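You operate a simulated robot arm through the tools that you are given. There is no shell and no other tool. Be economical: measure what you need, move in short steps, check, and stop when the job is done.

The job below is to be done with a simulated two-armed robot. You get a single attempt, and the scene is never put back.

## Task
Screw the lid back on the drink bottle. Put the jug from the counter by the wooden stand on the pastry board. Stack the brown batter cup from the counter beside the slow cooker on top of the pink batter cup. Take the flakes box on the granite table and put it away on the top of the fridge. Take the wooden mortar and put it on the dining table top. Fetch the beaker of cocoa and stand it on the bar top by the sink. Pull the cups door open. The order is free. Set down upright: jug, wooden mortar, beaker of cocoa.

The check looks at the end state, three seconds after you hand in, the way a careful person would. Anything else that was tipped, shoved, dropped, spilled or broken makes it a failure. A push-on lid holds only when it is set on centred and level and pressed home; a screw cap is set on level and turned clockwise until tight.

## Robot
Two 7-joint arms with fingered hands on one trunk, on a base that drives. Base frame: it is fixed to the floor where the robot stands at the start and does not move with it; the origin is under the middle of the robot, x ahead of it, y to its left, z up; the surface under the hand at the start is at about z = 760. Readings come in mm, degrees, newtons and seconds.
The left shoulder is at the start at [23, 214, 1244], the right one opposite. With the tool pointing down near the work surface each hand reaches from about 100 to 580 mm from the robot's upright axis, wherever it stands, measured 20 degrees to its own side. Places, roughly: bar top by the sink (20x20 cm) [500, 4360, 920]; batter cup [1750, -2500, 1000]; beaker of cocoa (8x8x13 cm) [500, -400, 400]; cups door [-1200, 1900, 1900]; dining table top [3000, -400, 800]; drink bottle (8x8x15 cm) [500, -100, 800]; flakes box [750, -750, 750]; jug [2750, -2500, 1000]; pastry board (32x20x3 cm) [900, -800, 800]; top of the fridge (58x24 cm) [-1020, 1240, 1760]; wooden mortar (9x9x13 cm) [500, -600, 300]. Payload 3.3 kg a hand.
The TCP of each hand is the grasp point between the finger pads, 26 mm short of the fingertips. In the tool frame z runs along the fingers and y along their closing line. Largest opening 132 mm; the body of the gripper starts 73 mm behind the TCP. The gripper is a hand of 2 fingers: y runs from the thumb to the fingers, the wrist lies at [0, 0, -224] in the tool frame, and closing takes about 1.5 s.
Orientation is told as [roll, pitch, yaw] about the base's x, y, z axes, in that order, counted from this pose: with the fingers straight down and closing along the base's y, the tool's x points along the base's -x, its y along +y and its z along -z.

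## Interface
- The arms move only by the tool drive_tool. It takes "left_commands", "right_commands" or both (then of equal length, played together; a hand with none holds still); each is a list of rows, each a list of 7 numbers: the turn, a rotation vector about the tool's x, y, z in degrees, then the shift along the tool's x, y, z in mm, then the gripper command, from -1 (shut) to 1 (fully open), values between in proportion. In form: [[ax, ay, az, tx, ty, tz, jaw], ...]. A call has 1 to 12 rows; each row shifts and turns the commanded pose from where the row before left it, along the tool's axes as they then stand. A row lasts 0.2 s, in which the tool goes at most 50 mm and 8.6 degrees; a call with a longer step from one row to the next is refused whole, and so is a gripper value outside its range. A pose out of reach is approached as far as the arm can. The call stops where the force on the tool passes 40 N (or 10 N more than at its start, if that is more) or the arm is blocked; 0.2 s more then pass. The fingers move at their own pace (about 153 mm/s each) and stop on an object; they squeeze with about 30 N. The grip force told is the motor's: it shows also when the fingers shut on nothing. Time passes only in rows, and 0.2 s behind the last, so rows that do not move let the fingers close. It gives the time, the measured TCP pose, the force on the tool (base axes), the opening and the grip force at its end, in the units of the frame above (readings bear some noise), with the torque about the TCP (base axes, N m) and any sound that the robot's microphone picked up.
- Cameras (640 x 400 px; columns grow to the right, rows downward): "scene" is now at [92.9, -19.6, 1399.8]; the picture's right is [-0.20, -0.98, -0.00], its down [-0.73, 0.15, -0.67] and it looks along [0.66, -0.14, -0.74] (base axes); focal length 260 px, centre (320, 200). "left" rides on the left gripper at [-66, -3, -99] in its tool frame; the picture's right is [0.04, -1.00, 0.00], its down [0.83, 0.03, -0.55] and it looks along [0.55, 0.02, 0.83] (tool axes); focal length 261 px, centre (320, 200). "right" rides on the right gripper at [65, -3, -99] in its tool frame; the picture's right is [0.04, 1.00, 0.00], its down [-0.83, 0.04, -0.55] and it looks along [-0.55, 0.02, 0.83] (tool axes); focal length 261 px, centre (320, 200). There is no depth. A picture from a camera that has moved, and an enlarged one, comes with that camera's place and axes in the base frame and with its lens.
- capture(camera): a new picture of that camera. The clock stands still meanwhile.
- raise_lower(by): slides the trunk up (or, below 0, down) by that many mm; the arms and the scene camera ride with it, the base frame stays. It gives what a move gives, with no picture.
- base_move(legs): drives the robot by 1 to 6 legs, each [ahead, left, turn to the left] in mm, mm and degrees, along the robot's own axes; the way and the turn of a leg run together, so that a leg with both is an arc; at most 1500 mm and 180 degrees a leg. The arms and the cameras ride along, it lands a little off, and it stops where it bumps. It gives what a move gives.
- set_grasp(shape, hand): the hand has 2 fingers and takes this shape, open, in about a second: jaw (thumb against the fingers, like two jaws); tri (thumb and two fingers); tip (a fingertip pinch); poke (one finger out to press); point (the index stretched); flat (the hand flat); cup (the hand cupped); fist (a fist). The gripper value then closes the fingers along that shape, each until it touches; the sizes above hold for jaw. It gives what a move gives, with no picture.
- head_to(pan, tilt): turns the head with the scene camera to pan (to the left, within 86 degrees either way) and tilt (down, from -29 to 69), counted from straight ahead of the robot. It gives what a move gives.
- enlarge(camera, box): a new picture of the part [left, top, right, bottom] of that camera's present view, enlarged. The clock stands still meanwhile.
- finish_job(): hands the job in; it is judged then, once.

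Go step by step. Nothing tells you exact positions but the pictures and the camera data: compare them with the known pose of the tool, close in by small moves and look again before you grip or let go. The budget is 186 turns and 166 pictures, counting those below and the enlarged ones. Unless the task says otherwise, let go and move clear before handing in.

The tools are called after ">>>" as a command line: name --argument value ..., lists and objects as JSON in quotes. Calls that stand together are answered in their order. drive_tool: Moves the arms, as the interface text tells. Its arguments: {"type":"object","properties":{"left_commands":{"type":"array","items":{"type":"array","items":{"type":"number"}}},"right_commands":{"type":"array","items":{"type":"array","items":{"type":"number"}}}},"required":[]} The other tools are called the same way: raise_lower (by) slides the trunk up or down; set_grasp (shape, hand) gives the hand a shape; base_move (legs) drives the base; head_to (pan, tilt) turns the head that bears the scene camera; capture (camera) takes a picture; enlarge (camera, box) takes an enlarged picture of a part of a camera's view; finish_job () hands the job in.

At the start:

```text
clock: 0.0
left_ee_pos: [344.3, 21.3, 1140.8]
left_orientation: [0.0, 0.0, 0.0]
left_force: [-0.5, 0.2, 0.6]
left_moment: [0.04, 0.0, -0.02]
left_grip_width: 132.1
left_finger_force: 0.0
left_shape: jaw
right_ee_pos: [399.3, -388.5, 1063.0]
right_orientation: [0.0, -0.1, 0.1]
right_force: [0.0, 0.1, -0.4]
right_moment: [0.01, 0.01, 0.04]
right_grip_width: 131.7
right_finger_force: 0.1
right_shape: jaw
trunk travel left (down, up): [-525.0, 236.0]
robot x, y, heading: [-1.4, 0.7, -0.3]
head pan, tilt: [-11.6, 47.8]
```

scene: 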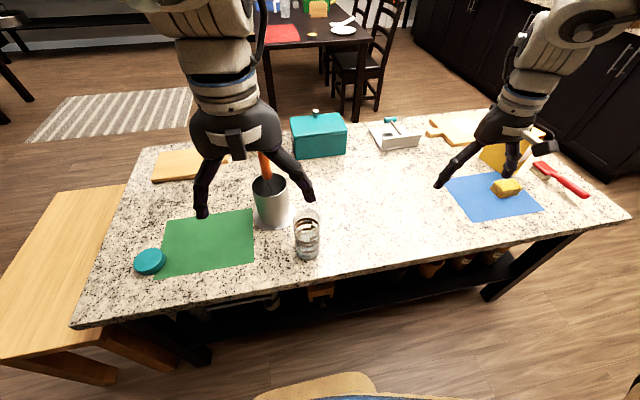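
right: 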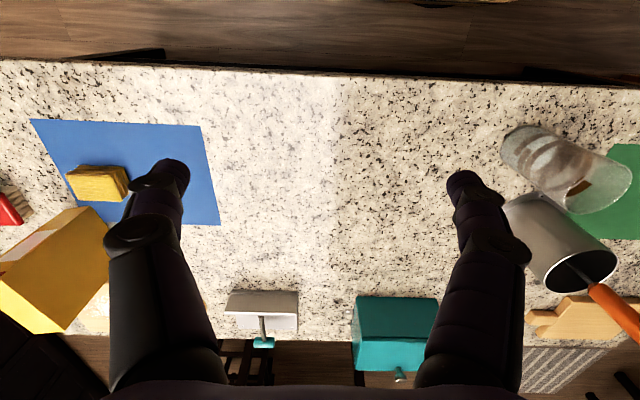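
left: 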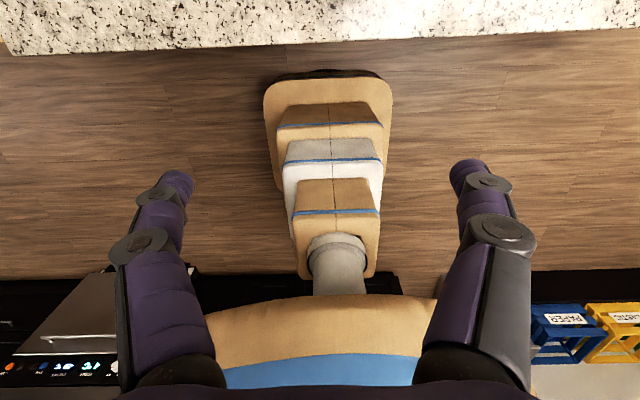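

I see the granite table ahead with a bottle, a teal lid at left, the flakes box and pastry board at right. I take a closer look at the bottle and lid first.

>>> enlarge --camera "scene" --box '[110, 170, 350, 320]'

>>> enlarge --camera "scene" --box '[360, 90, 640, 265]'

```text
2.67 times, centred on (230, 245) of scene
camera zoom: at [92.9, -19.6, 1399.8], right [-0.2, -0.98, 0.0], down [-0.73, 0.15, -0.67], along [0.66, -0.14, -0.74], focal length 693 px, centre (560, 80)
```

zoom: 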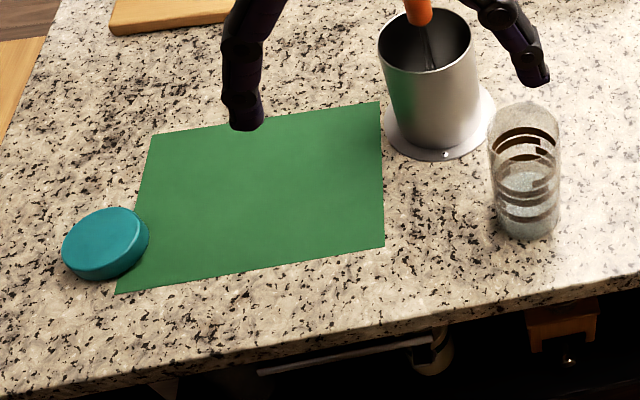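

```text
2.29 times, centred on (500, 178) of scene
camera zoom: at [92.9, -19.6, 1399.8], right [-0.2, -0.98, 0.0], down [-0.73, 0.15, -0.67], along [0.66, -0.14, -0.74], focal length 594 px, centre (-91, 251)
```

zoom: 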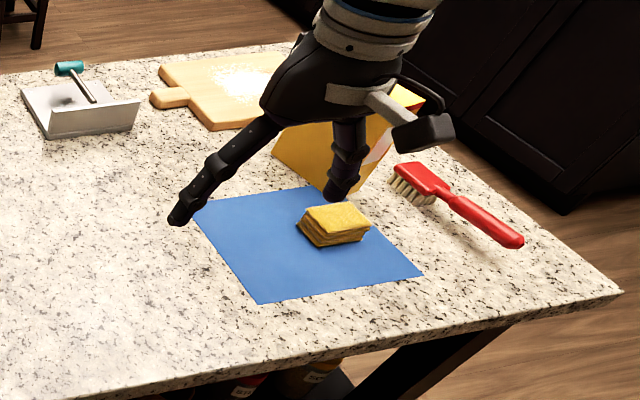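

Lid at about [520, 350, 780], bottle at about [483, -70]. I shift the base left so the left hand reaches the lid.

>>> base_move --legs '[[0, 220, 0]]'

>>> drive_tool --left_commands '[[0, 0, 0, -40, 20, 0, 0.7], [0, 0, 0, -40, 20, 0, 0.7], [0, 0, 0, -40, 20, 20, 0.7], [0, 0, 0, -30, 20, 30, 0.7], [0, 0, 0, -26, 10, 40, 0.7], [0, 0, 0, 0, 10, 40, 0.7], [0, 0, 0, 0, 10, 40, 0.7]]'

>>> capture --camera "scene"

>>> capture --camera "left"

```text
clock: 1.7
left_ee_pos: [345.3, 242.9, 1140.4]
left_orientation: [0.0, 0.0, 0.1]
left_force: [0.6, 0.0, 0.3]
left_moment: [-0.01, 0.01, 0.0]
left_grip_width: 131.9
left_finger_force: 0.2
left_shape: jaw
right_ee_pos: [399.3, -168.6, 1062.3]
right_orientation: [0.0, 0.0, 0.1]
right_force: [-0.4, -0.5, -0.6]
right_moment: [-0.01, 0.0, -0.02]
right_grip_width: 131.8
right_finger_force: 0.1
right_shape: jaw
trunk travel left (down, up): [-525.0, 236.0]
robot x, y, heading: [-2.7, 219.6, 0.1]
head pan, tilt: [-11.6, 47.8]
```

```text
clock: 3.3
left_ee_pos: [509.1, 344.8, 968.3]
left_orientation: [-0.1, 0.0, 0.1]
left_force: [0.0, 0.5, 0.7]
left_moment: [0.0, 0.0, 0.02]
left_grip_width: 112.3
left_finger_force: 0.1
left_shape: jaw
left hand out of reach, approached as far as the arm can: row 5
right_ee_pos: [399.5, -170.2, 1060.9]
right_orientation: [0.1, 0.0, -0.1]
right_force: [0.4, 0.0, 0.2]
right_moment: [0.0, -0.02, 0.03]
right_grip_width: 131.9
right_finger_force: 0.0
right_shape: jaw
trunk travel left (down, up): [-525.0, 236.0]
robot x, y, heading: [1.1, 215.0, -0.0]
head pan, tilt: [-11.6, 47.8]
```

```text
160 pictures are left
camera scene: at [93.6, 199.4, 1399.7], right [-0.2, -0.98, 0.0], down [-0.73, 0.15, -0.67], along [0.66, -0.13, -0.74], focal length 260 px, centre (320, 200)
```

scene: 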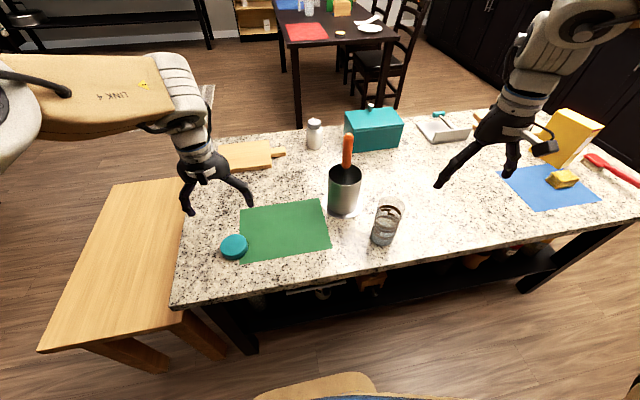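

```text
159 pictures are left
camera left: at [573.9, 341.4, 1068.4], right [-0.04, -1.0, 0.0], down [-0.83, 0.03, 0.55], along [-0.55, 0.02, -0.83], focal length 261 px, centre (320, 200)
```

left: 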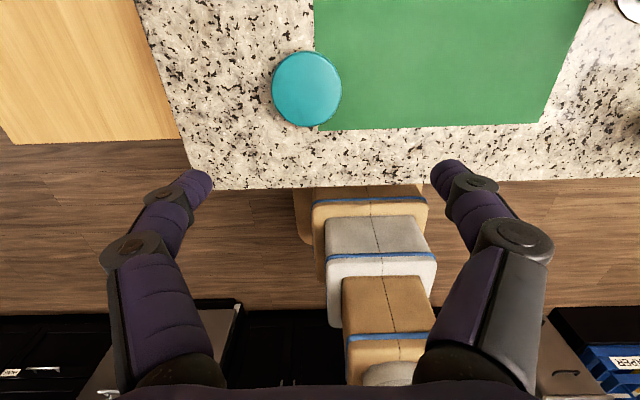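

The lid centre computes to [523, 357] from both cameras. I descend over it.

>>> drive_tool --left_commands '[[0, 0, 0, -7, 6, 30, 0.7], [0, 0, 0, -7, 6, 40, 0.7], [0, 0, 0, 0, 0, 40, 0.7], [0, 0, 0, 0, 0, 30, 0.7], [0, 0, 0, 0, 0, 0, 0.7]]'

>>> capture --camera "left"

>>> capture --camera "scene"

```text
clock: 4.5
left_ee_pos: [506.7, 349.6, 842.5]
left_orientation: [-0.1, 0.0, 0.0]
left_force: [0.2, 0.3, 0.1]
left_moment: [-0.01, -0.02, -0.02]
left_grip_width: 112.5
left_finger_force: 0.0
left_shape: jaw
left hand out of reach, approached as far as the arm can: row 2, 3, 4
right_ee_pos: [398.7, -169.4, 1060.6]
right_orientation: [-0.1, -0.1, 0.1]
right_force: [0.2, -0.4, -0.1]
right_moment: [0.0, 0.01, 0.02]
right_grip_width: 132.1
right_finger_force: 0.1
right_shape: jaw
trunk travel left (down, up): [-525.0, 236.0]
robot x, y, heading: [0.8, 219.6, 0.2]
head pan, tilt: [-11.6, 47.8]
```

```text
158 pictures are left
camera left: at [571.0, 347.6, 942.9], right [-0.04, -1.0, 0.0], down [-0.83, 0.03, 0.55], along [-0.55, 0.02, -0.83], focal length 261 px, centre (320, 200)
```

left: 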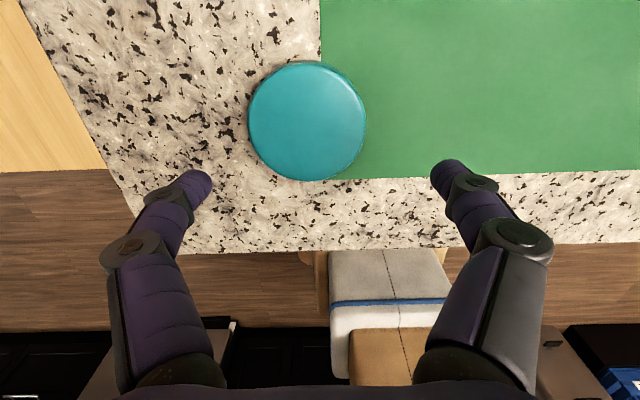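

```text
157 pictures are left
camera scene: at [92.8, 199.7, 1399.8], right [-0.2, -0.98, 0.0], down [-0.73, 0.15, -0.67], along [0.66, -0.13, -0.74], focal length 260 px, centre (320, 200)
```

scene: 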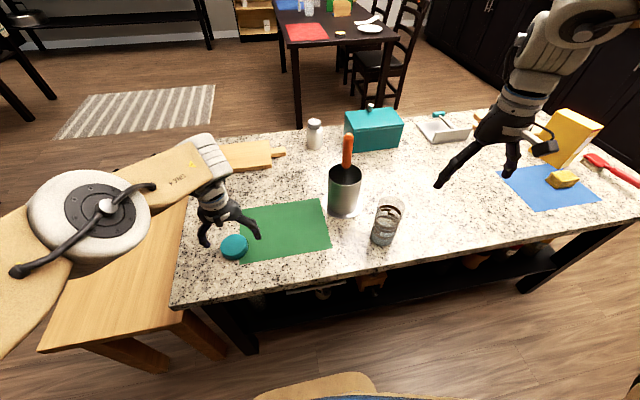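

The arm is at its reach limit, so I drive 60 mm ahead and re-measure.

>>> base_move --legs '[[60, 0, 0]]'

>>> drive_tool --left_commands '[[0, 0, 0, 20, 2, 0, 0.7], [0, 0, 0, 20, 2, 0, 0.7], [0, 0, 0, 0, 0, 0, 0.7]]'

```text
clock: 5.5
left_ee_pos: [567.9, 350.8, 841.8]
left_orientation: [-0.1, 0.0, 0.0]
left_force: [-0.2, -0.6, 0.7]
left_moment: [-0.02, 0.01, 0.0]
left_grip_width: 112.2
left_finger_force: 0.0
left_shape: jaw
right_ee_pos: [460.7, -169.6, 1060.4]
right_orientation: [0.1, 0.0, 0.1]
right_force: [0.7, 0.5, 0.1]
right_moment: [-0.02, 0.06, 0.0]
right_grip_width: 131.7
right_finger_force: 0.0
right_shape: jaw
trunk travel left (down, up): [-525.0, 236.0]
robot x, y, heading: [60.2, 217.7, 0.1]
head pan, tilt: [-11.6, 47.8]
```

```text
clock: 6.2
left_ee_pos: [525.7, 354.5, 843.1]
left_orientation: [-0.1, 0.0, 0.0]
left_force: [0.7, 0.3, -0.3]
left_moment: [0.01, 0.0, -0.02]
left_grip_width: 112.4
left_finger_force: 0.1
left_shape: jaw
right_ee_pos: [458.1, -169.5, 1061.9]
right_orientation: [-0.1, -0.1, 0.0]
right_force: [-0.6, -0.4, 0.0]
right_moment: [0.02, 0.01, -0.01]
right_grip_width: 131.8
right_finger_force: 0.0
right_shape: jaw
trunk travel left (down, up): [-525.0, 236.0]
robot x, y, heading: [62.4, 221.7, 0.4]
head pan, tilt: [-11.6, 47.8]
```

Now over the lid; descend and grip.

>>> drive_tool --left_commands '[[0, 0, 0, 2, 3, 25, 0.7], [0, 0, 0, 0, 0, 25, 0.7], [0, 0, 0, 0, 0, 0, 0.2], [0, 0, 0, 0, 0, 0, -1], [0, 0, 0, 0, 0, 0, -1], [0, 0, 0, 0, 0, 0, -1]]'

>>> capture --camera "left"

```text
clock: 7.7
left_ee_pos: [524.4, 358.2, 793.3]
left_orientation: [0.0, 0.0, 0.1]
left_force: [0.2, -0.7, -0.1]
left_moment: [0.02, 0.0, 0.01]
left_grip_width: 63.0
left_finger_force: 29.9
left_shape: jaw
right_ee_pos: [459.8, -169.1, 1062.7]
right_orientation: [0.0, -0.2, 0.2]
right_force: [0.2, 1.1, -0.7]
right_moment: [0.04, -0.01, 0.0]
right_grip_width: 132.1
right_finger_force: 0.1
right_shape: jaw
trunk travel left (down, up): [-525.0, 236.0]
robot x, y, heading: [58.7, 217.5, -0.0]
head pan, tilt: [-11.6, 47.8]
```

```text
156 pictures are left
camera left: at [589.0, 355.0, 893.7], right [-0.04, -1.0, 0.0], down [-0.83, 0.03, 0.55], along [-0.55, 0.02, -0.83], focal length 261 px, centre (320, 200)
```

left: 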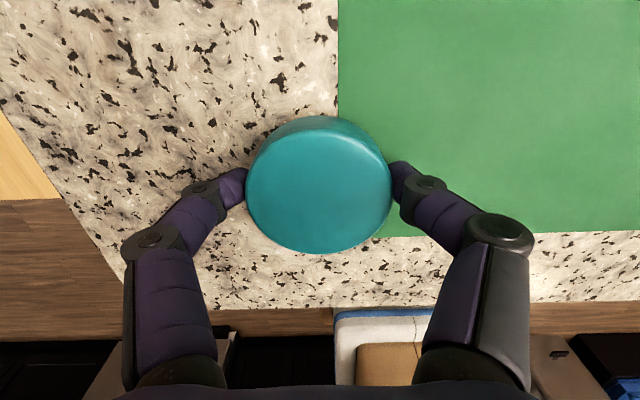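

Lid is held. I lift it, pull back and drive right so that the bottle sits in front of the robot.

>>> drive_tool --left_commands '[[0, 0, 0, 0, 0, -40, -1], [0, 0, 0, 0, 0, -45, -1], [0, 0, 0, 20, 0, -45, -1], [0, 0, 0, 30, 0, -45, -1], [0, 0, 0, 30, 0, -40, -1]]'

>>> base_move --legs '[[0, -300, 0]]'

>>> capture --camera "scene"

>>> capture --camera "left"

```text
refused: row 4 steps farther than a row can; nothing moved
```

```text
clock: 9.7
left_ee_pos: [524.9, 53.2, 794.4]
left_orientation: [0.1, 0.1, -0.2]
left_force: [0.1, 0.3, 1.0]
left_moment: [0.01, 0.02, -0.01]
left_grip_width: 63.0
left_finger_force: 29.6
left_shape: jaw
right_ee_pos: [455.7, -474.3, 1061.0]
right_orientation: [0.1, -0.1, -0.3]
right_force: [-0.7, 0.5, 0.1]
right_moment: [0.04, 0.02, -0.01]
right_grip_width: 132.0
right_finger_force: 0.0
right_shape: jaw
trunk travel left (down, up): [-525.0, 236.0]
robot x, y, heading: [58.4, -88.7, -0.4]
head pan, tilt: [-11.6, 47.8]
```

```text
155 pictures are left
camera scene: at [152.0, -103.6, 1399.8], right [-0.21, -0.98, 0.0], down [-0.73, 0.15, -0.67], along [0.66, -0.14, -0.74], focal length 260 px, centre (320, 200)
```

scene: 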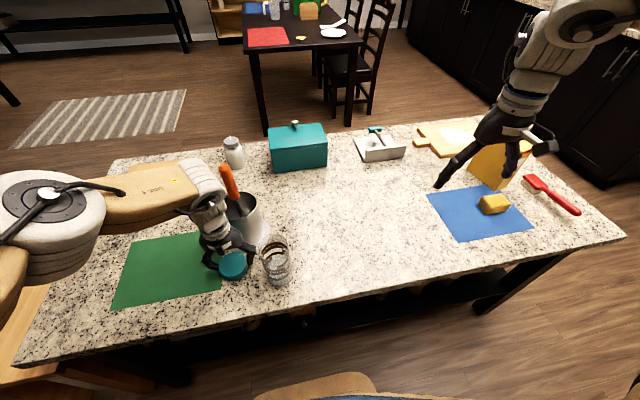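

```text
154 pictures are left
camera left: at [589.3, 49.4, 893.9], right [-0.05, -1.0, 0.0], down [-0.83, 0.04, 0.55], along [-0.55, 0.03, -0.83], focal length 261 px, centre (320, 200)
```

left: 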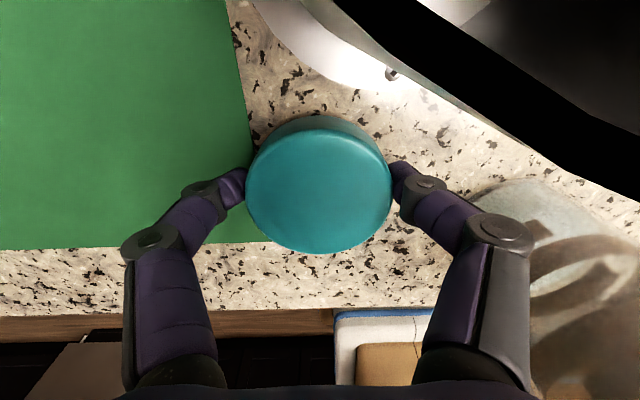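

The lift was refused while the base moved, so the lid slid along the table, but nothing was hit. I back the hand away from the pot and lift with smaller steps.

>>> drive_tool --left_commands '[[0, 0, 0, 15, 0, -6, -1], [0, 0, 0, 30, 0, -6, -1], [0, 0, 0, 30, 0, -10, -1], [0, 0, 0, 10, 0, -45, -1], [0, 0, 0, 0, 0, -45, -1], [0, 0, 0, 0, 0, -45, -1], [0, 0, 0, 0, 0, -40, -1]]'

>>> capture --camera "scene"

```text
clock: 11.3
left_ee_pos: [437.8, 54.1, 993.5]
left_orientation: [-0.1, 0.0, -0.3]
left_force: [-0.3, 0.3, -0.6]
left_moment: [0.03, 0.0, 0.0]
left_grip_width: 62.8
left_finger_force: 30.2
left_shape: jaw
right_ee_pos: [455.0, -472.5, 1060.9]
right_orientation: [0.0, -0.1, -0.3]
right_force: [-0.2, 0.5, -0.2]
right_moment: [-0.03, 0.01, 0.02]
right_grip_width: 131.7
right_finger_force: 0.1
right_shape: jaw
trunk travel left (down, up): [-525.0, 236.0]
robot x, y, heading: [60.8, -81.2, -0.5]
head pan, tilt: [-11.6, 47.8]
```

```text
153 pictures are left
camera scene: at [151.6, -102.6, 1399.8], right [-0.21, -0.98, 0.0], down [-0.72, 0.15, -0.67], along [0.66, -0.14, -0.74], focal length 260 px, centre (320, 200)
```

scene: 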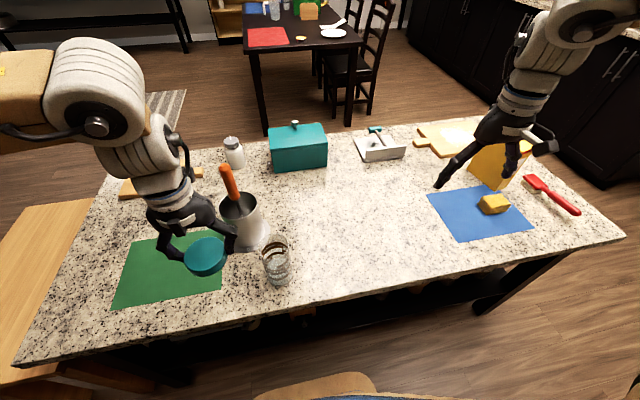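

Lid is lifted. I zoom in to fix the bottle's place and see that the pot did not move.

>>> enlarge --camera "scene" --box '[150, 180, 390, 330]'

```text
2.67 times, centred on (270, 255) of scene
camera zoom: at [151.6, -102.6, 1399.8], right [-0.21, -0.98, 0.0], down [-0.72, 0.15, -0.67], along [0.66, -0.14, -0.74], focal length 693 px, centre (453, 53)
```

zoom: 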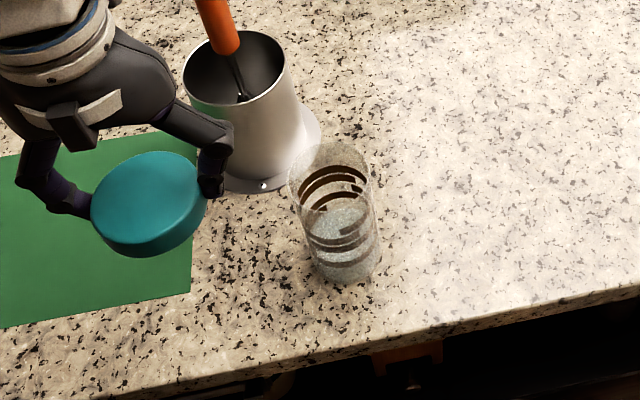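

Bottle stands at about [478, -68], mouth at z≈910; the pot is unmoved. I rotate the right hand to grip the bottle low from the front right.

>>> drive_tool --right_commands '[[0, 0, -8, 0, 0, 0, 1], [0, 0, -8, 0, 0, 0, 1], [0, 0, -8, 0, 0, 0, 1], [0, 0, -8, 0, 0, 0, 1], [0, 0, -8, 0, 0, 0, 1], [0, -8, 0, 0, 0, 0, 1], [0, -8, 0, 0, 0, 0, 1], [0, -8, 0, 0, 0, 0, 1], [0, -8, 0, 0, 0, 0, 1], [0, -8, 0, 0, 0, 0, 1], [0, -8, 0, 0, 0, 0, 1], [0, -7, 0, 0, 0, 0, 1]]'

```text
clock: 13.9
left_ee_pos: [437.7, 53.6, 992.1]
left_orientation: [0.0, 0.0, -0.3]
left_force: [1.1, -0.5, -0.4]
left_moment: [0.05, 0.0, 0.0]
left_grip_width: 62.7
left_finger_force: 30.3
left_shape: jaw
right_ee_pos: [455.2, -473.9, 1061.9]
right_orientation: [-0.2, -55.1, 40.0]
right_force: [-0.4, -0.3, -0.3]
right_moment: [0.03, 0.0, -0.01]
right_grip_width: 131.8
right_finger_force: 0.0
right_shape: jaw
trunk travel left (down, up): [-525.0, 236.0]
robot x, y, heading: [59.5, -84.2, -0.3]
head pan, tilt: [-11.6, 47.8]
```

>>> drive_tool --right_commands '[[0, 0, 0, 6, 32.9, 28.8, 1], [0, 0, 0, 6, 32.9, 28.8, 1], [0, 0, 0, 6, 32.9, 28.8, 1], [0, 0, 0, 6, 32.9, 28.8, 1], [0, 0, 0, 6, 32.9, 28.8, 1], [0, 0, 0, 6, 32.9, 28.8, 1], [0, 0, 0, 6, 32.9, 28.8, 1], [0, 0, 0, 6, 32.9, 28.8, 1], [0, 0, 0, 6, 32.9, 28.8, 1]]'

>>> capture --camera "right"

>>> capture --camera "scene"

```text
clock: 15.9
left_ee_pos: [438.2, 55.1, 991.5]
left_orientation: [-0.1, 0.1, -0.5]
left_force: [0.3, 0.3, 0.3]
left_moment: [0.02, -0.02, 0.0]
left_grip_width: 62.9
left_finger_force: 29.9
left_shape: jaw
right_ee_pos: [408.0, -128.0, 867.2]
right_orientation: [-0.2, -55.0, 39.9]
right_force: [-0.4, 0.9, -0.2]
right_moment: [-0.02, -0.03, 0.0]
right_grip_width: 132.0
right_finger_force: 0.0
right_shape: jaw
trunk travel left (down, up): [-525.0, 236.0]
robot x, y, heading: [59.0, -82.9, -0.1]
head pan, tilt: [-11.6, 47.8]
```

```text
151 pictures are left
camera right: at [317.5, -205.8, 870.0], right [-0.66, 0.75, -0.04], down [0.0, 0.04, 1.0], along [0.75, 0.66, -0.03], focal length 261 px, centre (320, 200)
```

right: 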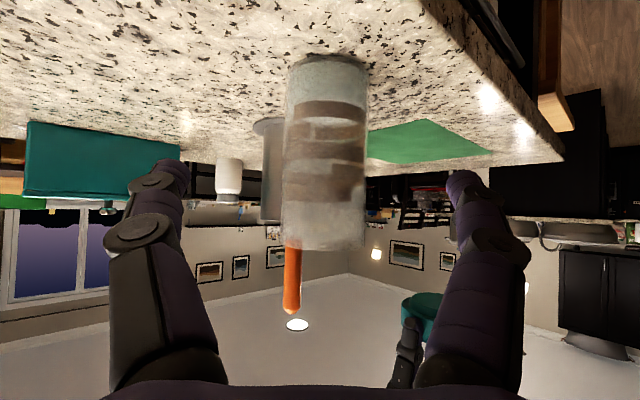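

```text
150 pictures are left
camera scene: at [151.8, -101.6, 1399.8], right [-0.21, -0.98, 0.0], down [-0.73, 0.15, -0.67], along [0.66, -0.14, -0.74], focal length 260 px, centre (320, 200)
```

scene: 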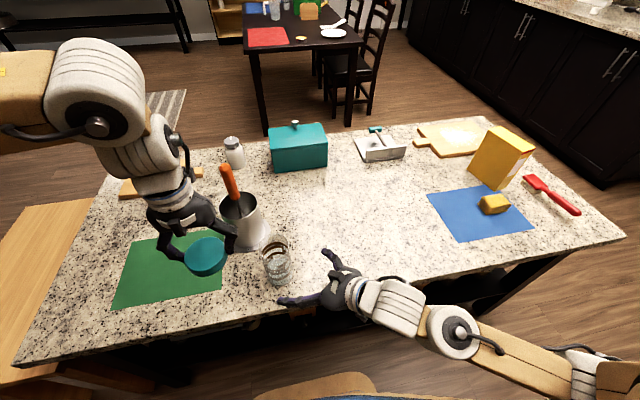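

Bottle axis is at about [476, -63]; the hand is almost aligned. I advance and close gently around it.

>>> drive_tool --right_commands '[[0, 0, 0, 0, 3, 29, 1], [0, 0, 0, 0, 3, 29, 1], [0, 0, 0, 1, 0, 29, 1], [0, 0, 0, 0, 0, 28, 1], [0, 0, 0, 0, 0, 0, 1]]'

>>> capture --camera "right"

```text
clock: 17.1
left_ee_pos: [437.7, 54.0, 992.9]
left_orientation: [0.1, -0.1, -0.3]
left_force: [-0.6, -0.3, 0.4]
left_moment: [-0.04, 0.01, -0.01]
left_grip_width: 62.5
left_finger_force: 30.1
left_shape: jaw
right_ee_pos: [473.3, -65.2, 798.2]
right_orientation: [-0.2, -55.0, 39.9]
right_force: [0.3, -0.2, -0.5]
right_moment: [0.01, -0.03, -0.01]
right_grip_width: 131.7
right_finger_force: 0.1
right_shape: jaw
trunk travel left (down, up): [-525.0, 236.0]
robot x, y, heading: [60.8, -80.3, -0.5]
head pan, tilt: [-11.6, 47.8]
```

```text
149 pictures are left
camera right: at [384.1, -143.3, 801.9], right [-0.66, 0.75, -0.04], down [0.0, 0.04, 1.0], along [0.75, 0.66, -0.02], focal length 261 px, centre (320, 200)
```

right: 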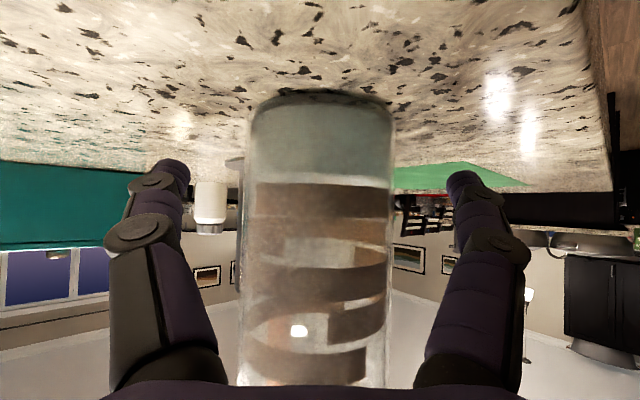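

>>> drive_tool --right_commands '[[0, 0, 0, 0, 0, 0, 0.3], [0, 0, 0, 0, 0, 0, 0], [0, 0, 0, 0, 0, 0, -0.5], [0, 0, 0, 0, 0, 0, -1], [0, 0, 0, 0, 0, 0, -1], [0, 0, 0, 0, 0, 0, -1]]'

>>> capture --camera "right"

>>> enlarge --camera "scene" --box '[150, 180, 390, 330]'

```text
clock: 18.5
left_ee_pos: [439.3, 54.4, 991.4]
left_orientation: [0.0, 0.0, -0.4]
left_force: [-1.2, 0.6, -1.3]
left_moment: [0.02, 0.04, 0.01]
left_grip_width: 62.6
left_finger_force: 30.3
left_shape: jaw
right_ee_pos: [475.2, -65.3, 800.0]
right_orientation: [-0.1, -55.0, 39.9]
right_force: [0.8, -0.3, 1.0]
right_moment: [0.02, 0.02, 0.0]
right_grip_width: 60.4
right_finger_force: 29.6
right_shape: jaw
trunk travel left (down, up): [-525.0, 236.0]
robot x, y, heading: [59.2, -82.0, -0.5]
head pan, tilt: [-11.6, 47.8]
```

```text
148 pictures are left
camera right: at [384.1, -143.5, 801.9], right [-0.66, 0.75, -0.04], down [0.0, 0.04, 1.0], along [0.75, 0.66, -0.03], focal length 261 px, centre (320, 200)
```

right: 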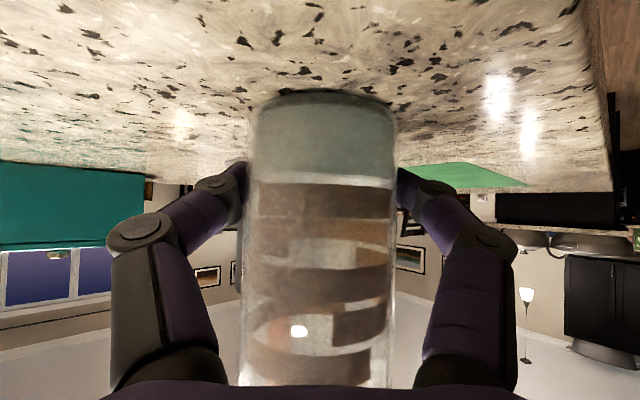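

```text
2.67 times, centred on (270, 255) of scene
camera zoom: at [152.0, -102.3, 1399.8], right [-0.21, -0.98, 0.0], down [-0.73, 0.15, -0.67], along [0.66, -0.14, -0.74], focal length 693 px, centre (453, 53)
```

zoom: 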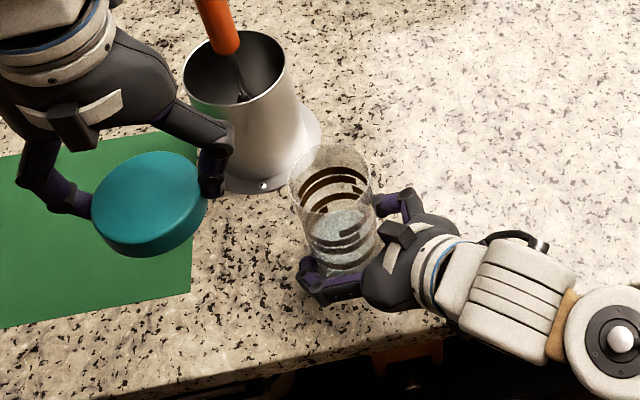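

Bottle is firmly held upright. I bring the lid above its mouth.

>>> drive_tool --left_commands '[[0, 0, 0, -9, -30, 0, -1], [0, 0, 0, -9, -30, 0, -1], [0, 0, 0, -9, -30, 5, -1], [0, 0, 0, -9, -30, 10, -1], [0, 0, 0, 0, 0, 20, -1], [0, 0, 0, 0, 0, 0, -1]]'

>>> capture --camera "left"

>>> enlarge --camera "scene" --box '[150, 180, 390, 330]'

>>> capture --camera "right"

```text
clock: 19.9
left_ee_pos: [474.4, -66.8, 956.1]
left_orientation: [0.0, -0.2, -0.3]
left_force: [0.0, 0.2, 0.9]
left_moment: [-0.02, 0.01, -0.01]
left_grip_width: 62.9
left_finger_force: 30.0
left_shape: jaw
right_ee_pos: [473.4, -66.5, 798.9]
right_orientation: [-0.1, -55.1, 39.8]
right_force: [-0.2, -0.3, 0.2]
right_moment: [0.02, 0.01, 0.01]
right_grip_width: 60.6
right_finger_force: 30.2
right_shape: jaw
trunk travel left (down, up): [-525.0, 236.0]
robot x, y, heading: [57.1, -82.1, -0.6]
head pan, tilt: [-11.6, 47.8]
```

```text
146 pictures are left
camera left: at [540.0, -69.6, 1055.6], right [-0.05, -1.0, 0.0], down [-0.83, 0.04, 0.55], along [-0.55, 0.03, -0.83], focal length 261 px, centre (320, 200)
```

left: 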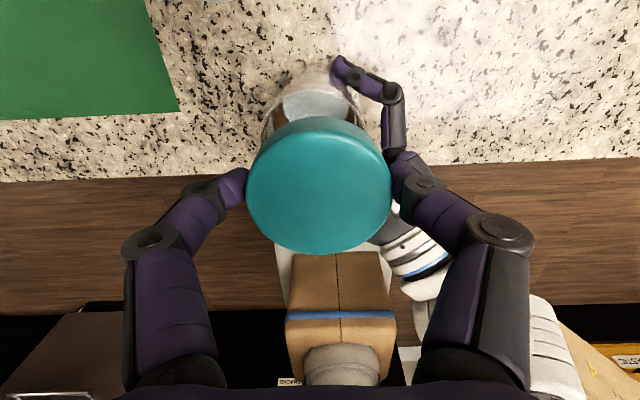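

```text
2.67 times, centred on (270, 255) of scene
camera zoom: at [151.9, -102.7, 1399.8], right [-0.21, -0.98, 0.0], down [-0.73, 0.15, -0.67], along [0.66, -0.14, -0.74], focal length 693 px, centre (453, 53)
```

zoom: 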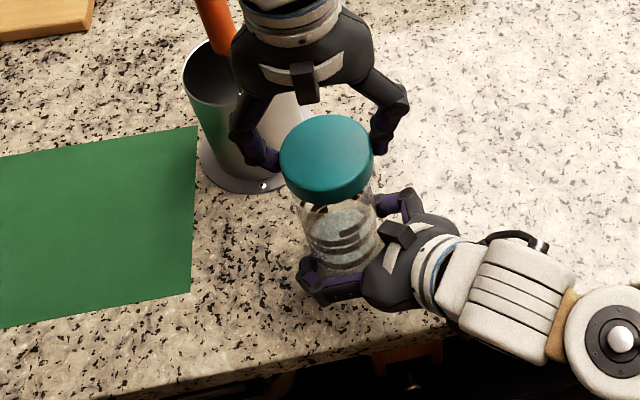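

```text
144 pictures are left
camera right: at [384.0, -143.6, 802.0], right [-0.66, 0.75, -0.03], down [0.0, 0.04, 1.0], along [0.75, 0.66, -0.03], focal length 261 px, centre (320, 200)
```

right: 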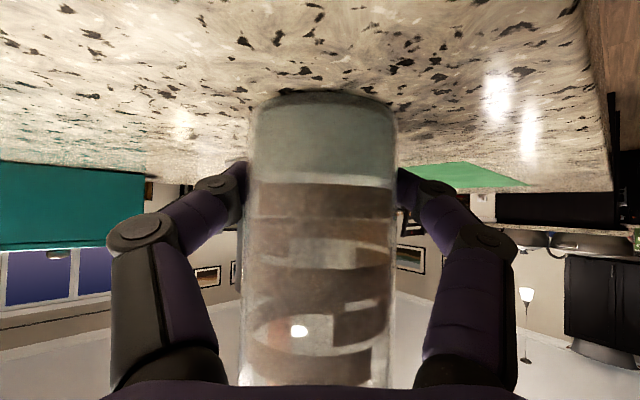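

Lid is nearly centred over the bottle; I shift 2 mm and lower slowly until contact.

>>> drive_tool --left_commands '[[0, 0, 0, -2, 2, 4, -1], [0, 0, 0, 0, 0, 4, -1], [0, 0, 0, 0, 0, 3, -1], [0, 0, 0, 0, 0, 3, -1], [0, 0, 0, 0, 0, 0, -1]]'

>>> enlarge --camera "scene" --box '[220, 200, 340, 275]'

```text
clock: 21.1
left_ee_pos: [477.5, -63.8, 940.4]
left_orientation: [0.1, 0.0, -0.4]
left_force: [-0.4, -0.3, -0.4]
left_moment: [0.0, 0.01, 0.01]
left_grip_width: 62.8
left_finger_force: 29.9
left_shape: jaw
right_ee_pos: [473.2, -66.1, 799.3]
right_orientation: [-0.1, -55.0, 39.9]
right_force: [-0.7, -0.5, 0.3]
right_moment: [0.01, 0.04, -0.01]
right_grip_width: 60.5
right_finger_force: 30.1
right_shape: jaw
trunk travel left (down, up): [-525.0, 236.0]
robot x, y, heading: [59.6, -81.4, -0.3]
head pan, tilt: [-11.6, 47.8]
```

```text
5.33 times, centred on (280, 238) of scene
camera zoom: at [152.0, -102.4, 1399.8], right [-0.21, -0.98, 0.0], down [-0.73, 0.15, -0.67], along [0.66, -0.14, -0.74], focal length 1385 px, centre (533, 0)
```

zoom: 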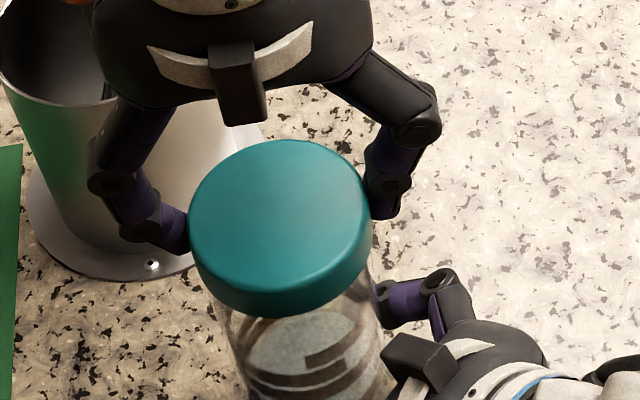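

>>> drive_tool --left_commands '[[0, 0, 0, 0, 0, 3, -1], [0, 0, 0, 0, 0, 3, -1], [0, 0, 0, 0, 0, 3, -1], [0, 0, 0, 0, 0, 0, -1]]'

>>> drive_tool --left_commands '[[0, 0, 0, 0, 0, 2, -1], [0, 0, 0, 0, 0, 2, -1], [0, 0, 0, 0, 0, 2, -1], [0, 0, 0, 0, 0, 0, -1]]'

>>> enlarge --camera "scene" --box '[220, 200, 340, 275]'

```text
clock: 22.1
left_ee_pos: [476.8, -62.8, 932.8]
left_orientation: [0.0, 0.0, -0.3]
left_force: [1.2, -0.9, 1.5]
left_moment: [-0.05, 0.05, -0.01]
left_grip_width: 62.8
left_finger_force: 30.0
left_shape: jaw
right_ee_pos: [474.6, -66.4, 800.0]
right_orientation: [0.0, -55.0, 40.0]
right_force: [-0.5, 0.5, 0.4]
right_moment: [-0.03, 0.0, 0.01]
right_grip_width: 60.4
right_finger_force: 30.1
right_shape: jaw
trunk travel left (down, up): [-525.0, 236.0]
robot x, y, heading: [56.1, -82.3, 0.0]
head pan, tilt: [-11.6, 47.8]
```

```text
clock: 23.1
left_ee_pos: [476.8, -62.9, 928.5]
left_orientation: [-0.1, -0.3, -0.3]
left_force: [3.5, -0.7, 26.8]
left_moment: [-0.09, 0.03, 0.0]
left_grip_width: 62.6
left_finger_force: 29.6
left_shape: jaw
right_ee_pos: [472.1, -65.5, 799.2]
right_orientation: [-0.2, -55.0, 39.9]
right_force: [2.9, 2.3, -3.2]
right_moment: [0.01, -0.01, -0.01]
right_grip_width: 60.6
right_finger_force: 29.8
right_shape: jaw
trunk travel left (down, up): [-525.0, 236.0]
robot x, y, heading: [57.2, -80.5, -0.4]
head pan, tilt: [-11.6, 47.8]
```

```text
5.33 times, centred on (280, 238) of scene
camera zoom: at [151.0, -102.3, 1400.0], right [-0.21, -0.98, 0.0], down [-0.72, 0.15, -0.67], along [0.66, -0.14, -0.74], focal length 1385 px, centre (533, 0)
```

zoom: 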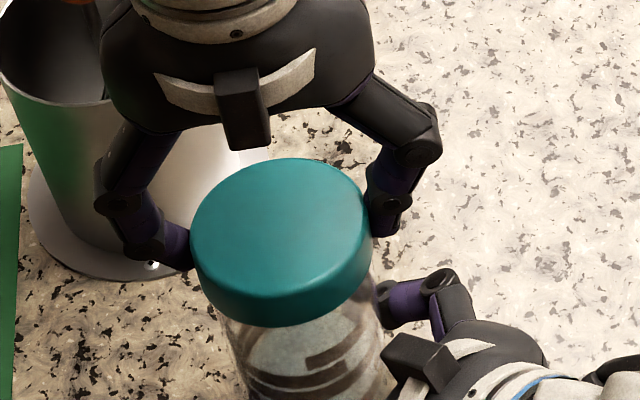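

Contact made at 27 N. Now I turn the lid clockwise (tool z positive).

>>> drive_tool --left_commands '[[0, 0, 8, 0, 0, 0, -1], [0, 0, 8, 0, 0, 0, -1], [0, 0, 8, 0, 0, 0, -1], [0, 0, 8, 0, 0, 0, -1], [0, 0, 8, 0, 0, 0, -1], [0, 0, 8, 0, 0, 0, -1], [0, 0, 8, 0, 0, 0, -1], [0, 0, 8, 0, 0, 0, -1], [0, 0, 8, 0, 0, 0, -1]]'

>>> enlarge --camera "scene" --box '[220, 200, 340, 275]'

```text
clock: 25.1
left_ee_pos: [476.1, -64.0, 927.9]
left_orientation: [0.0, 0.1, -72.4]
left_force: [0.2, -2.0, 1.8]
left_moment: [-0.07, 0.03, 0.06]
left_grip_width: 62.9
left_finger_force: 29.6
left_shape: jaw
right_ee_pos: [474.5, -65.8, 800.3]
right_orientation: [-0.1, -55.1, 39.9]
right_force: [-0.8, 2.1, 2.0]
right_moment: [-0.08, -0.04, -0.06]
right_grip_width: 59.0
right_finger_force: 29.9
right_shape: jaw
trunk travel left (down, up): [-525.0, 236.0]
robot x, y, heading: [58.2, -82.9, -0.2]
head pan, tilt: [-11.6, 47.8]
```

```text
5.33 times, centred on (280, 238) of scene
camera zoom: at [151.7, -102.3, 1399.7], right [-0.21, -0.98, 0.0], down [-0.73, 0.15, -0.67], along [0.66, -0.14, -0.74], focal length 1385 px, centre (533, 0)
```

zoom: 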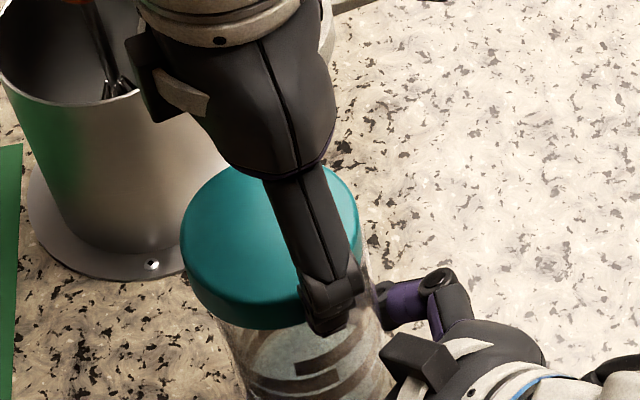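

>>> drive_tool --left_commands '[[0, 0, 8, 0, 0, 0.3, -1], [0, 0, 8, 0, 0, 0.3, -1], [0, 0, 8, 0, 0, 0.3, -1], [0, 0, 8, 0, 0, 0.3, -1], [0, 0, 8, 0, 0, 0.3, -1], [0, 0, 8, 0, 0, 0.3, -1], [0, 0, 8, 0, 0, 0.3, -1], [0, 0, 8, 0, 0, 0.3, -1]]'

```text
clock: 26.9
left_ee_pos: [284.3, -69.9, 1044.1]
left_orientation: [0.9, -0.8, -134.9]
left_force: [-0.1, 0.8, -0.8]
left_moment: [0.01, -0.02, -0.02]
left_grip_width: 24.6
left_finger_force: 30.5
left_shape: jaw
left hand out of reach, approached as far as the arm can: row 4, 5, 6, 7, 8
right_ee_pos: [472.9, -66.1, 799.4]
right_orientation: [-0.3, -55.0, 39.9]
right_force: [0.2, -0.2, -1.7]
right_moment: [-0.05, -0.05, -0.02]
right_grip_width: 42.2
right_finger_force: 30.2
right_shape: jaw
trunk travel left (down, up): [-525.0, 236.0]
robot x, y, heading: [64.0, -81.2, -0.2]
head pan, tilt: [-11.6, 47.8]
```

The arm ran out of wrist range and slipped away from the lid. I look at the state at once.

>>> capture --camera "scene"

>>> capture --camera "right"

>>> capture --camera "left"

```text
140 pictures are left
camera scene: at [150.5, -102.5, 1399.8], right [-0.21, -0.98, 0.0], down [-0.72, 0.15, -0.67], along [0.66, -0.14, -0.74], focal length 260 px, centre (320, 200)
```

scene: 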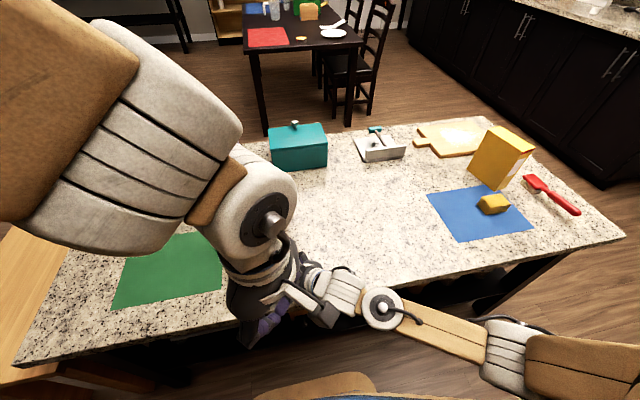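

```text
139 pictures are left
camera right: at [383.4, -143.9, 802.2], right [-0.66, 0.75, -0.04], down [0.0, 0.04, 1.0], along [0.75, 0.66, -0.03], focal length 261 px, centre (320, 200)
```

right: 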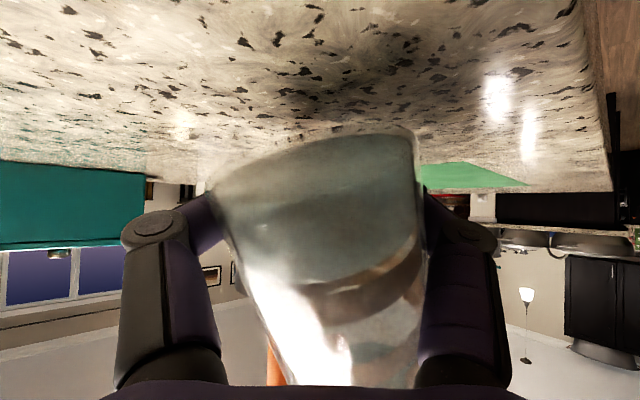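

```text
138 pictures are left
camera left: at [234.6, -113.9, 1144.0], right [-0.68, 0.73, -0.02], down [0.61, 0.58, 0.54], along [0.41, 0.36, -0.84], focal length 261 px, centre (320, 200)
```

left: 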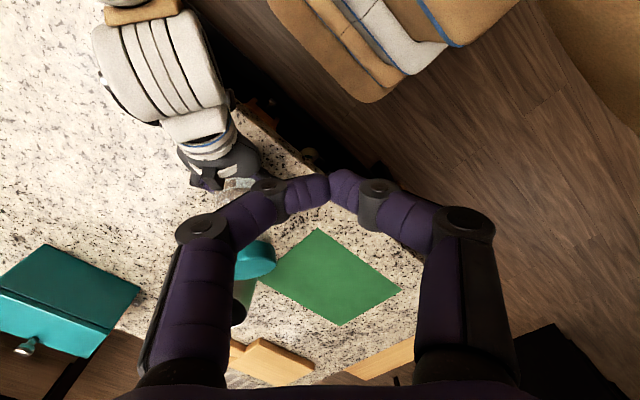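

The lid is still on the bottle but the bottle is tilted in the right hand. I raise and turn back the left hand to get a clear view.

>>> drive_tool --left_commands '[[0, 0, 0, 0, 0, -40, -1], [0, 0, 0, 15, -15, -40, -1], [0, 0, -8, 25, -25, 0, -1], [0, 0, -8, 25, -20, 0, -0.5], [0, 0, -8, 25, -20, 0, 0], [0, 0, -8, 20, -20, 0, 0.3], [0, 0, -8, 0, 0, 0, 0.7], [0, 0, -8, 0, 0, 0, 0.7], [0, 0, -8, 0, 0, 0, 0.7], [0, 0, -8, 0, 0, 0, 0.7]]'

>>> capture --camera "scene"

```text
clock: 29.1
left_ee_pos: [259.9, 64.4, 1112.0]
left_orientation: [0.0, 0.1, -72.0]
left_force: [-1.4, -0.1, 0.5]
left_moment: [0.01, -0.02, -0.02]
left_grip_width: 112.0
left_finger_force: 0.1
left_shape: jaw
left hand out of reach, approached as far as the arm can: row 2
right_ee_pos: [473.1, -66.3, 799.6]
right_orientation: [-0.2, -55.0, 39.9]
right_force: [0.0, 0.6, -1.5]
right_moment: [-0.03, -0.02, -0.03]
right_grip_width: 42.2
right_finger_force: 29.9
right_shape: jaw
trunk travel left (down, up): [-525.0, 236.0]
robot x, y, heading: [59.6, -83.4, -0.4]
head pan, tilt: [-11.6, 47.8]
```

```text
137 pictures are left
camera scene: at [152.1, -102.1, 1399.8], right [-0.21, -0.98, 0.0], down [-0.73, 0.15, -0.67], along [0.66, -0.14, -0.74], focal length 260 px, centre (320, 200)
```

scene: 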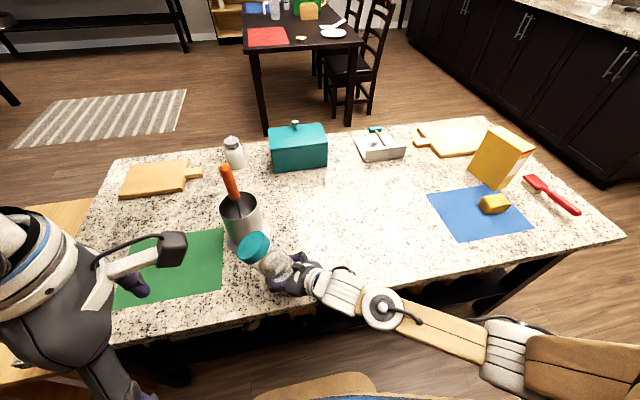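

>>> enlarge --camera "scene" --box '[210, 205, 350, 293]'

```text
4.55 times, centred on (280, 249) of scene
camera zoom: at [152.1, -102.1, 1399.8], right [-0.21, -0.98, 0.0], down [-0.73, 0.15, -0.67], along [0.66, -0.14, -0.74], focal length 1181 px, centre (502, -23)
```

zoom: 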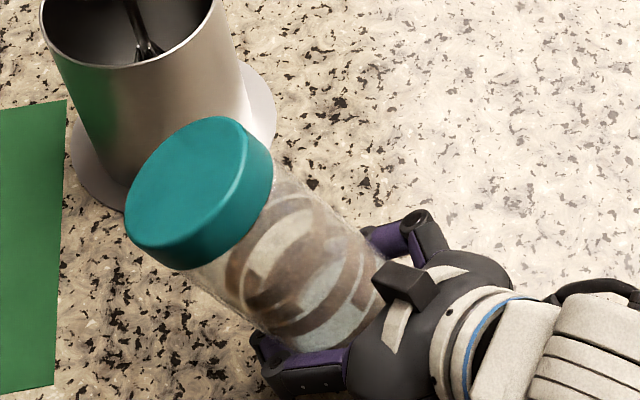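

The bottle with its lid on is clamped in the right hand but leaning forward. I lift it clear and look at it to work out the lean.

>>> drive_tool --right_commands '[[0, 0, 0, -16, 0, -11, -1], [0, 0, 0, -25, 0, -17, -1], [0, 0, 0, -25, 0, -17, -1], [0, 0, 0, -25, 0, -17, -1], [0, 0, 0, 0, 0, 0, -1]]'

>>> enlarge --camera "scene" --box '[200, 180, 360, 280]'

>>> capture --camera "right"

```text
clock: 30.3
left_ee_pos: [259.7, 63.8, 1113.2]
left_orientation: [0.0, -0.1, -72.2]
left_force: [-0.7, -0.5, 0.3]
left_moment: [-0.02, 0.0, -0.04]
left_grip_width: 112.1
left_finger_force: 0.1
left_shape: jaw
right_ee_pos: [476.8, -62.8, 913.1]
right_orientation: [-0.3, -55.0, 40.0]
right_force: [0.2, -0.1, -2.4]
right_moment: [0.01, -0.04, 0.0]
right_grip_width: 42.1
right_finger_force: 30.2
right_shape: jaw
trunk travel left (down, up): [-525.0, 236.0]
robot x, y, heading: [58.4, -84.7, -0.4]
head pan, tilt: [-11.6, 47.8]
```

```text
4.00 times, centred on (280, 230) of scene
camera zoom: at [151.9, -102.4, 1399.8], right [-0.21, -0.98, 0.0], down [-0.73, 0.15, -0.67], along [0.66, -0.14, -0.74], focal length 1039 px, centre (480, 80)
```

zoom: 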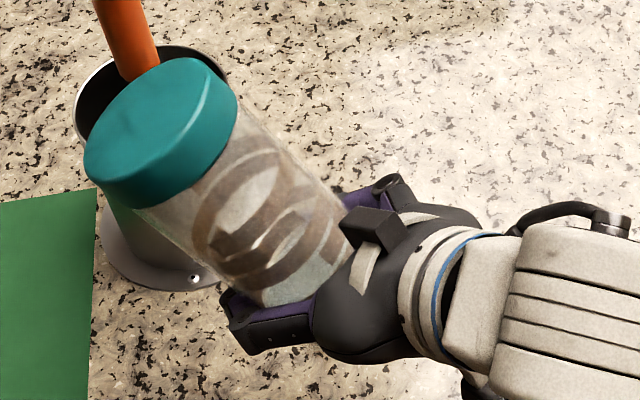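

```text
134 pictures are left
camera right: at [386.8, -141.0, 915.1], right [-0.66, 0.75, -0.04], down [0.0, 0.04, 1.0], along [0.75, 0.66, -0.03], focal length 261 px, centre (320, 200)
```

right: 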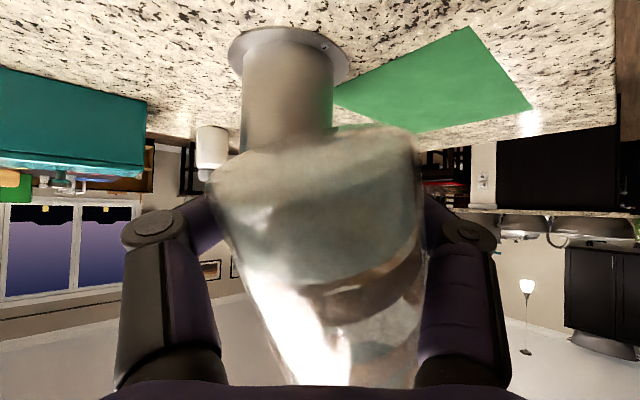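

Bottle axis leans about 28° toward (0.22, 0.42). I rotate the right hand to bring it upright in the air, so the left hand can take it by the lid.

>>> drive_tool --right_commands '[[-1.55, -6.45, 2.2, 0, 0, 0, -1], [-1.55, -6.45, 2.2, 0, 0, 0, -1], [-1.55, -6.45, 2.2, 0, 0, 0, -1], [-1.55, -6.45, 2.2, 0, 0, 0, -1], [0, 0, 0, 0, 0, 0, -1]]'

>>> enlarge --camera "scene" --box '[200, 180, 360, 280]'

>>> capture --camera "right"

```text
clock: 31.5
left_ee_pos: [259.3, 62.8, 1113.7]
left_orientation: [0.0, -0.1, -72.2]
left_force: [0.3, 0.6, -0.2]
left_moment: [0.04, 0.03, 0.02]
left_grip_width: 112.1
left_finger_force: 0.0
left_shape: jaw
right_ee_pos: [475.8, -64.6, 910.7]
right_orientation: [49.9, -76.3, -6.8]
right_force: [-0.3, 0.1, -3.1]
right_moment: [0.01, -0.05, -0.01]
right_grip_width: 41.8
right_finger_force: 30.3
right_shape: jaw
trunk travel left (down, up): [-525.0, 236.0]
robot x, y, heading: [59.0, -83.5, -0.1]
head pan, tilt: [-11.6, 47.8]
```

```text
4.00 times, centred on (280, 230) of scene
camera zoom: at [152.0, -102.3, 1399.8], right [-0.21, -0.98, 0.0], down [-0.73, 0.15, -0.67], along [0.66, -0.14, -0.74], focal length 1039 px, centre (480, 80)
```

zoom: 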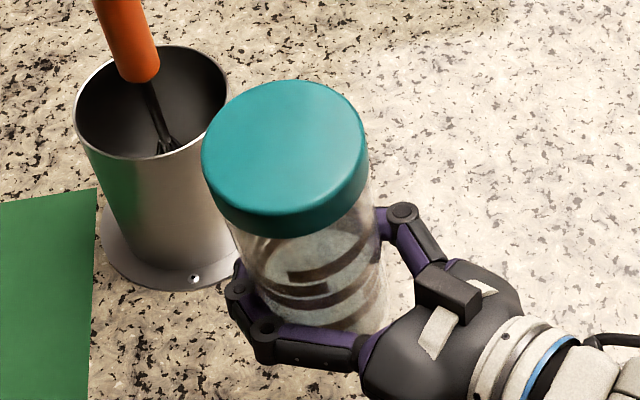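

```text
132 pictures are left
camera right: at [391.2, -131.2, 862.0], right [-0.67, 0.73, 0.14], down [-0.22, -0.38, 0.9], along [0.71, 0.57, 0.41], focal length 261 px, centre (320, 200)
```

right: 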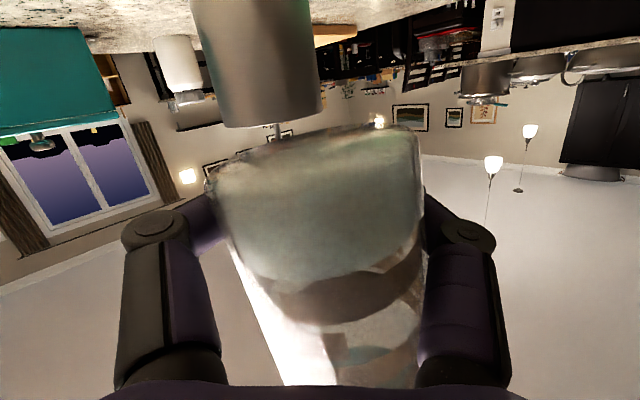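

Bottle is now upright, lid centre about [452, -77], top near z 1040. I turn the left hand counter-clockwise for screwing range, then bring it above.

>>> drive_tool --left_commands '[[0, 0, -8, 0, 0, -5, 0.7], [0, 0, -8, 0, 0, -5, 0.7], [0, 0, -8, 0, 0, -5, 0.7], [0, 0, -8, 0, 0, -5, 0.7], [0, 0, -8, 0, 0, -5, 0.7], [0, 0, -8, 0, 0, 0, 0.7], [0, 0, -8, 0, 0, 0, 0.7], [0, 0, -8, 0, 0, 0, 0.7], [0, 0, -8, 0, 0, 0, 0.7], [0, 0, -8, 0, 0, 0, 0.7], [0, 0, -8, 0, 0, 0, 0.7], [0, 0, -8, 0, 0, 0, 0.7]]'

```text
clock: 34.1
left_ee_pos: [259.4, 63.1, 1138.5]
left_orientation: [0.0, -0.1, 23.8]
left_force: [-0.3, 0.0, -0.4]
left_moment: [0.0, -0.03, 0.04]
left_grip_width: 112.2
left_finger_force: 0.0
left_shape: jaw
right_ee_pos: [475.9, -63.8, 911.9]
right_orientation: [49.5, -76.4, -6.5]
right_force: [-0.4, -0.4, -2.2]
right_moment: [0.02, -0.05, -0.02]
right_grip_width: 41.9
right_finger_force: 30.2
right_shape: jaw
trunk travel left (down, up): [-525.0, 236.0]
robot x, y, heading: [57.7, -84.5, -0.4]
head pan, tilt: [-11.6, 47.8]
```

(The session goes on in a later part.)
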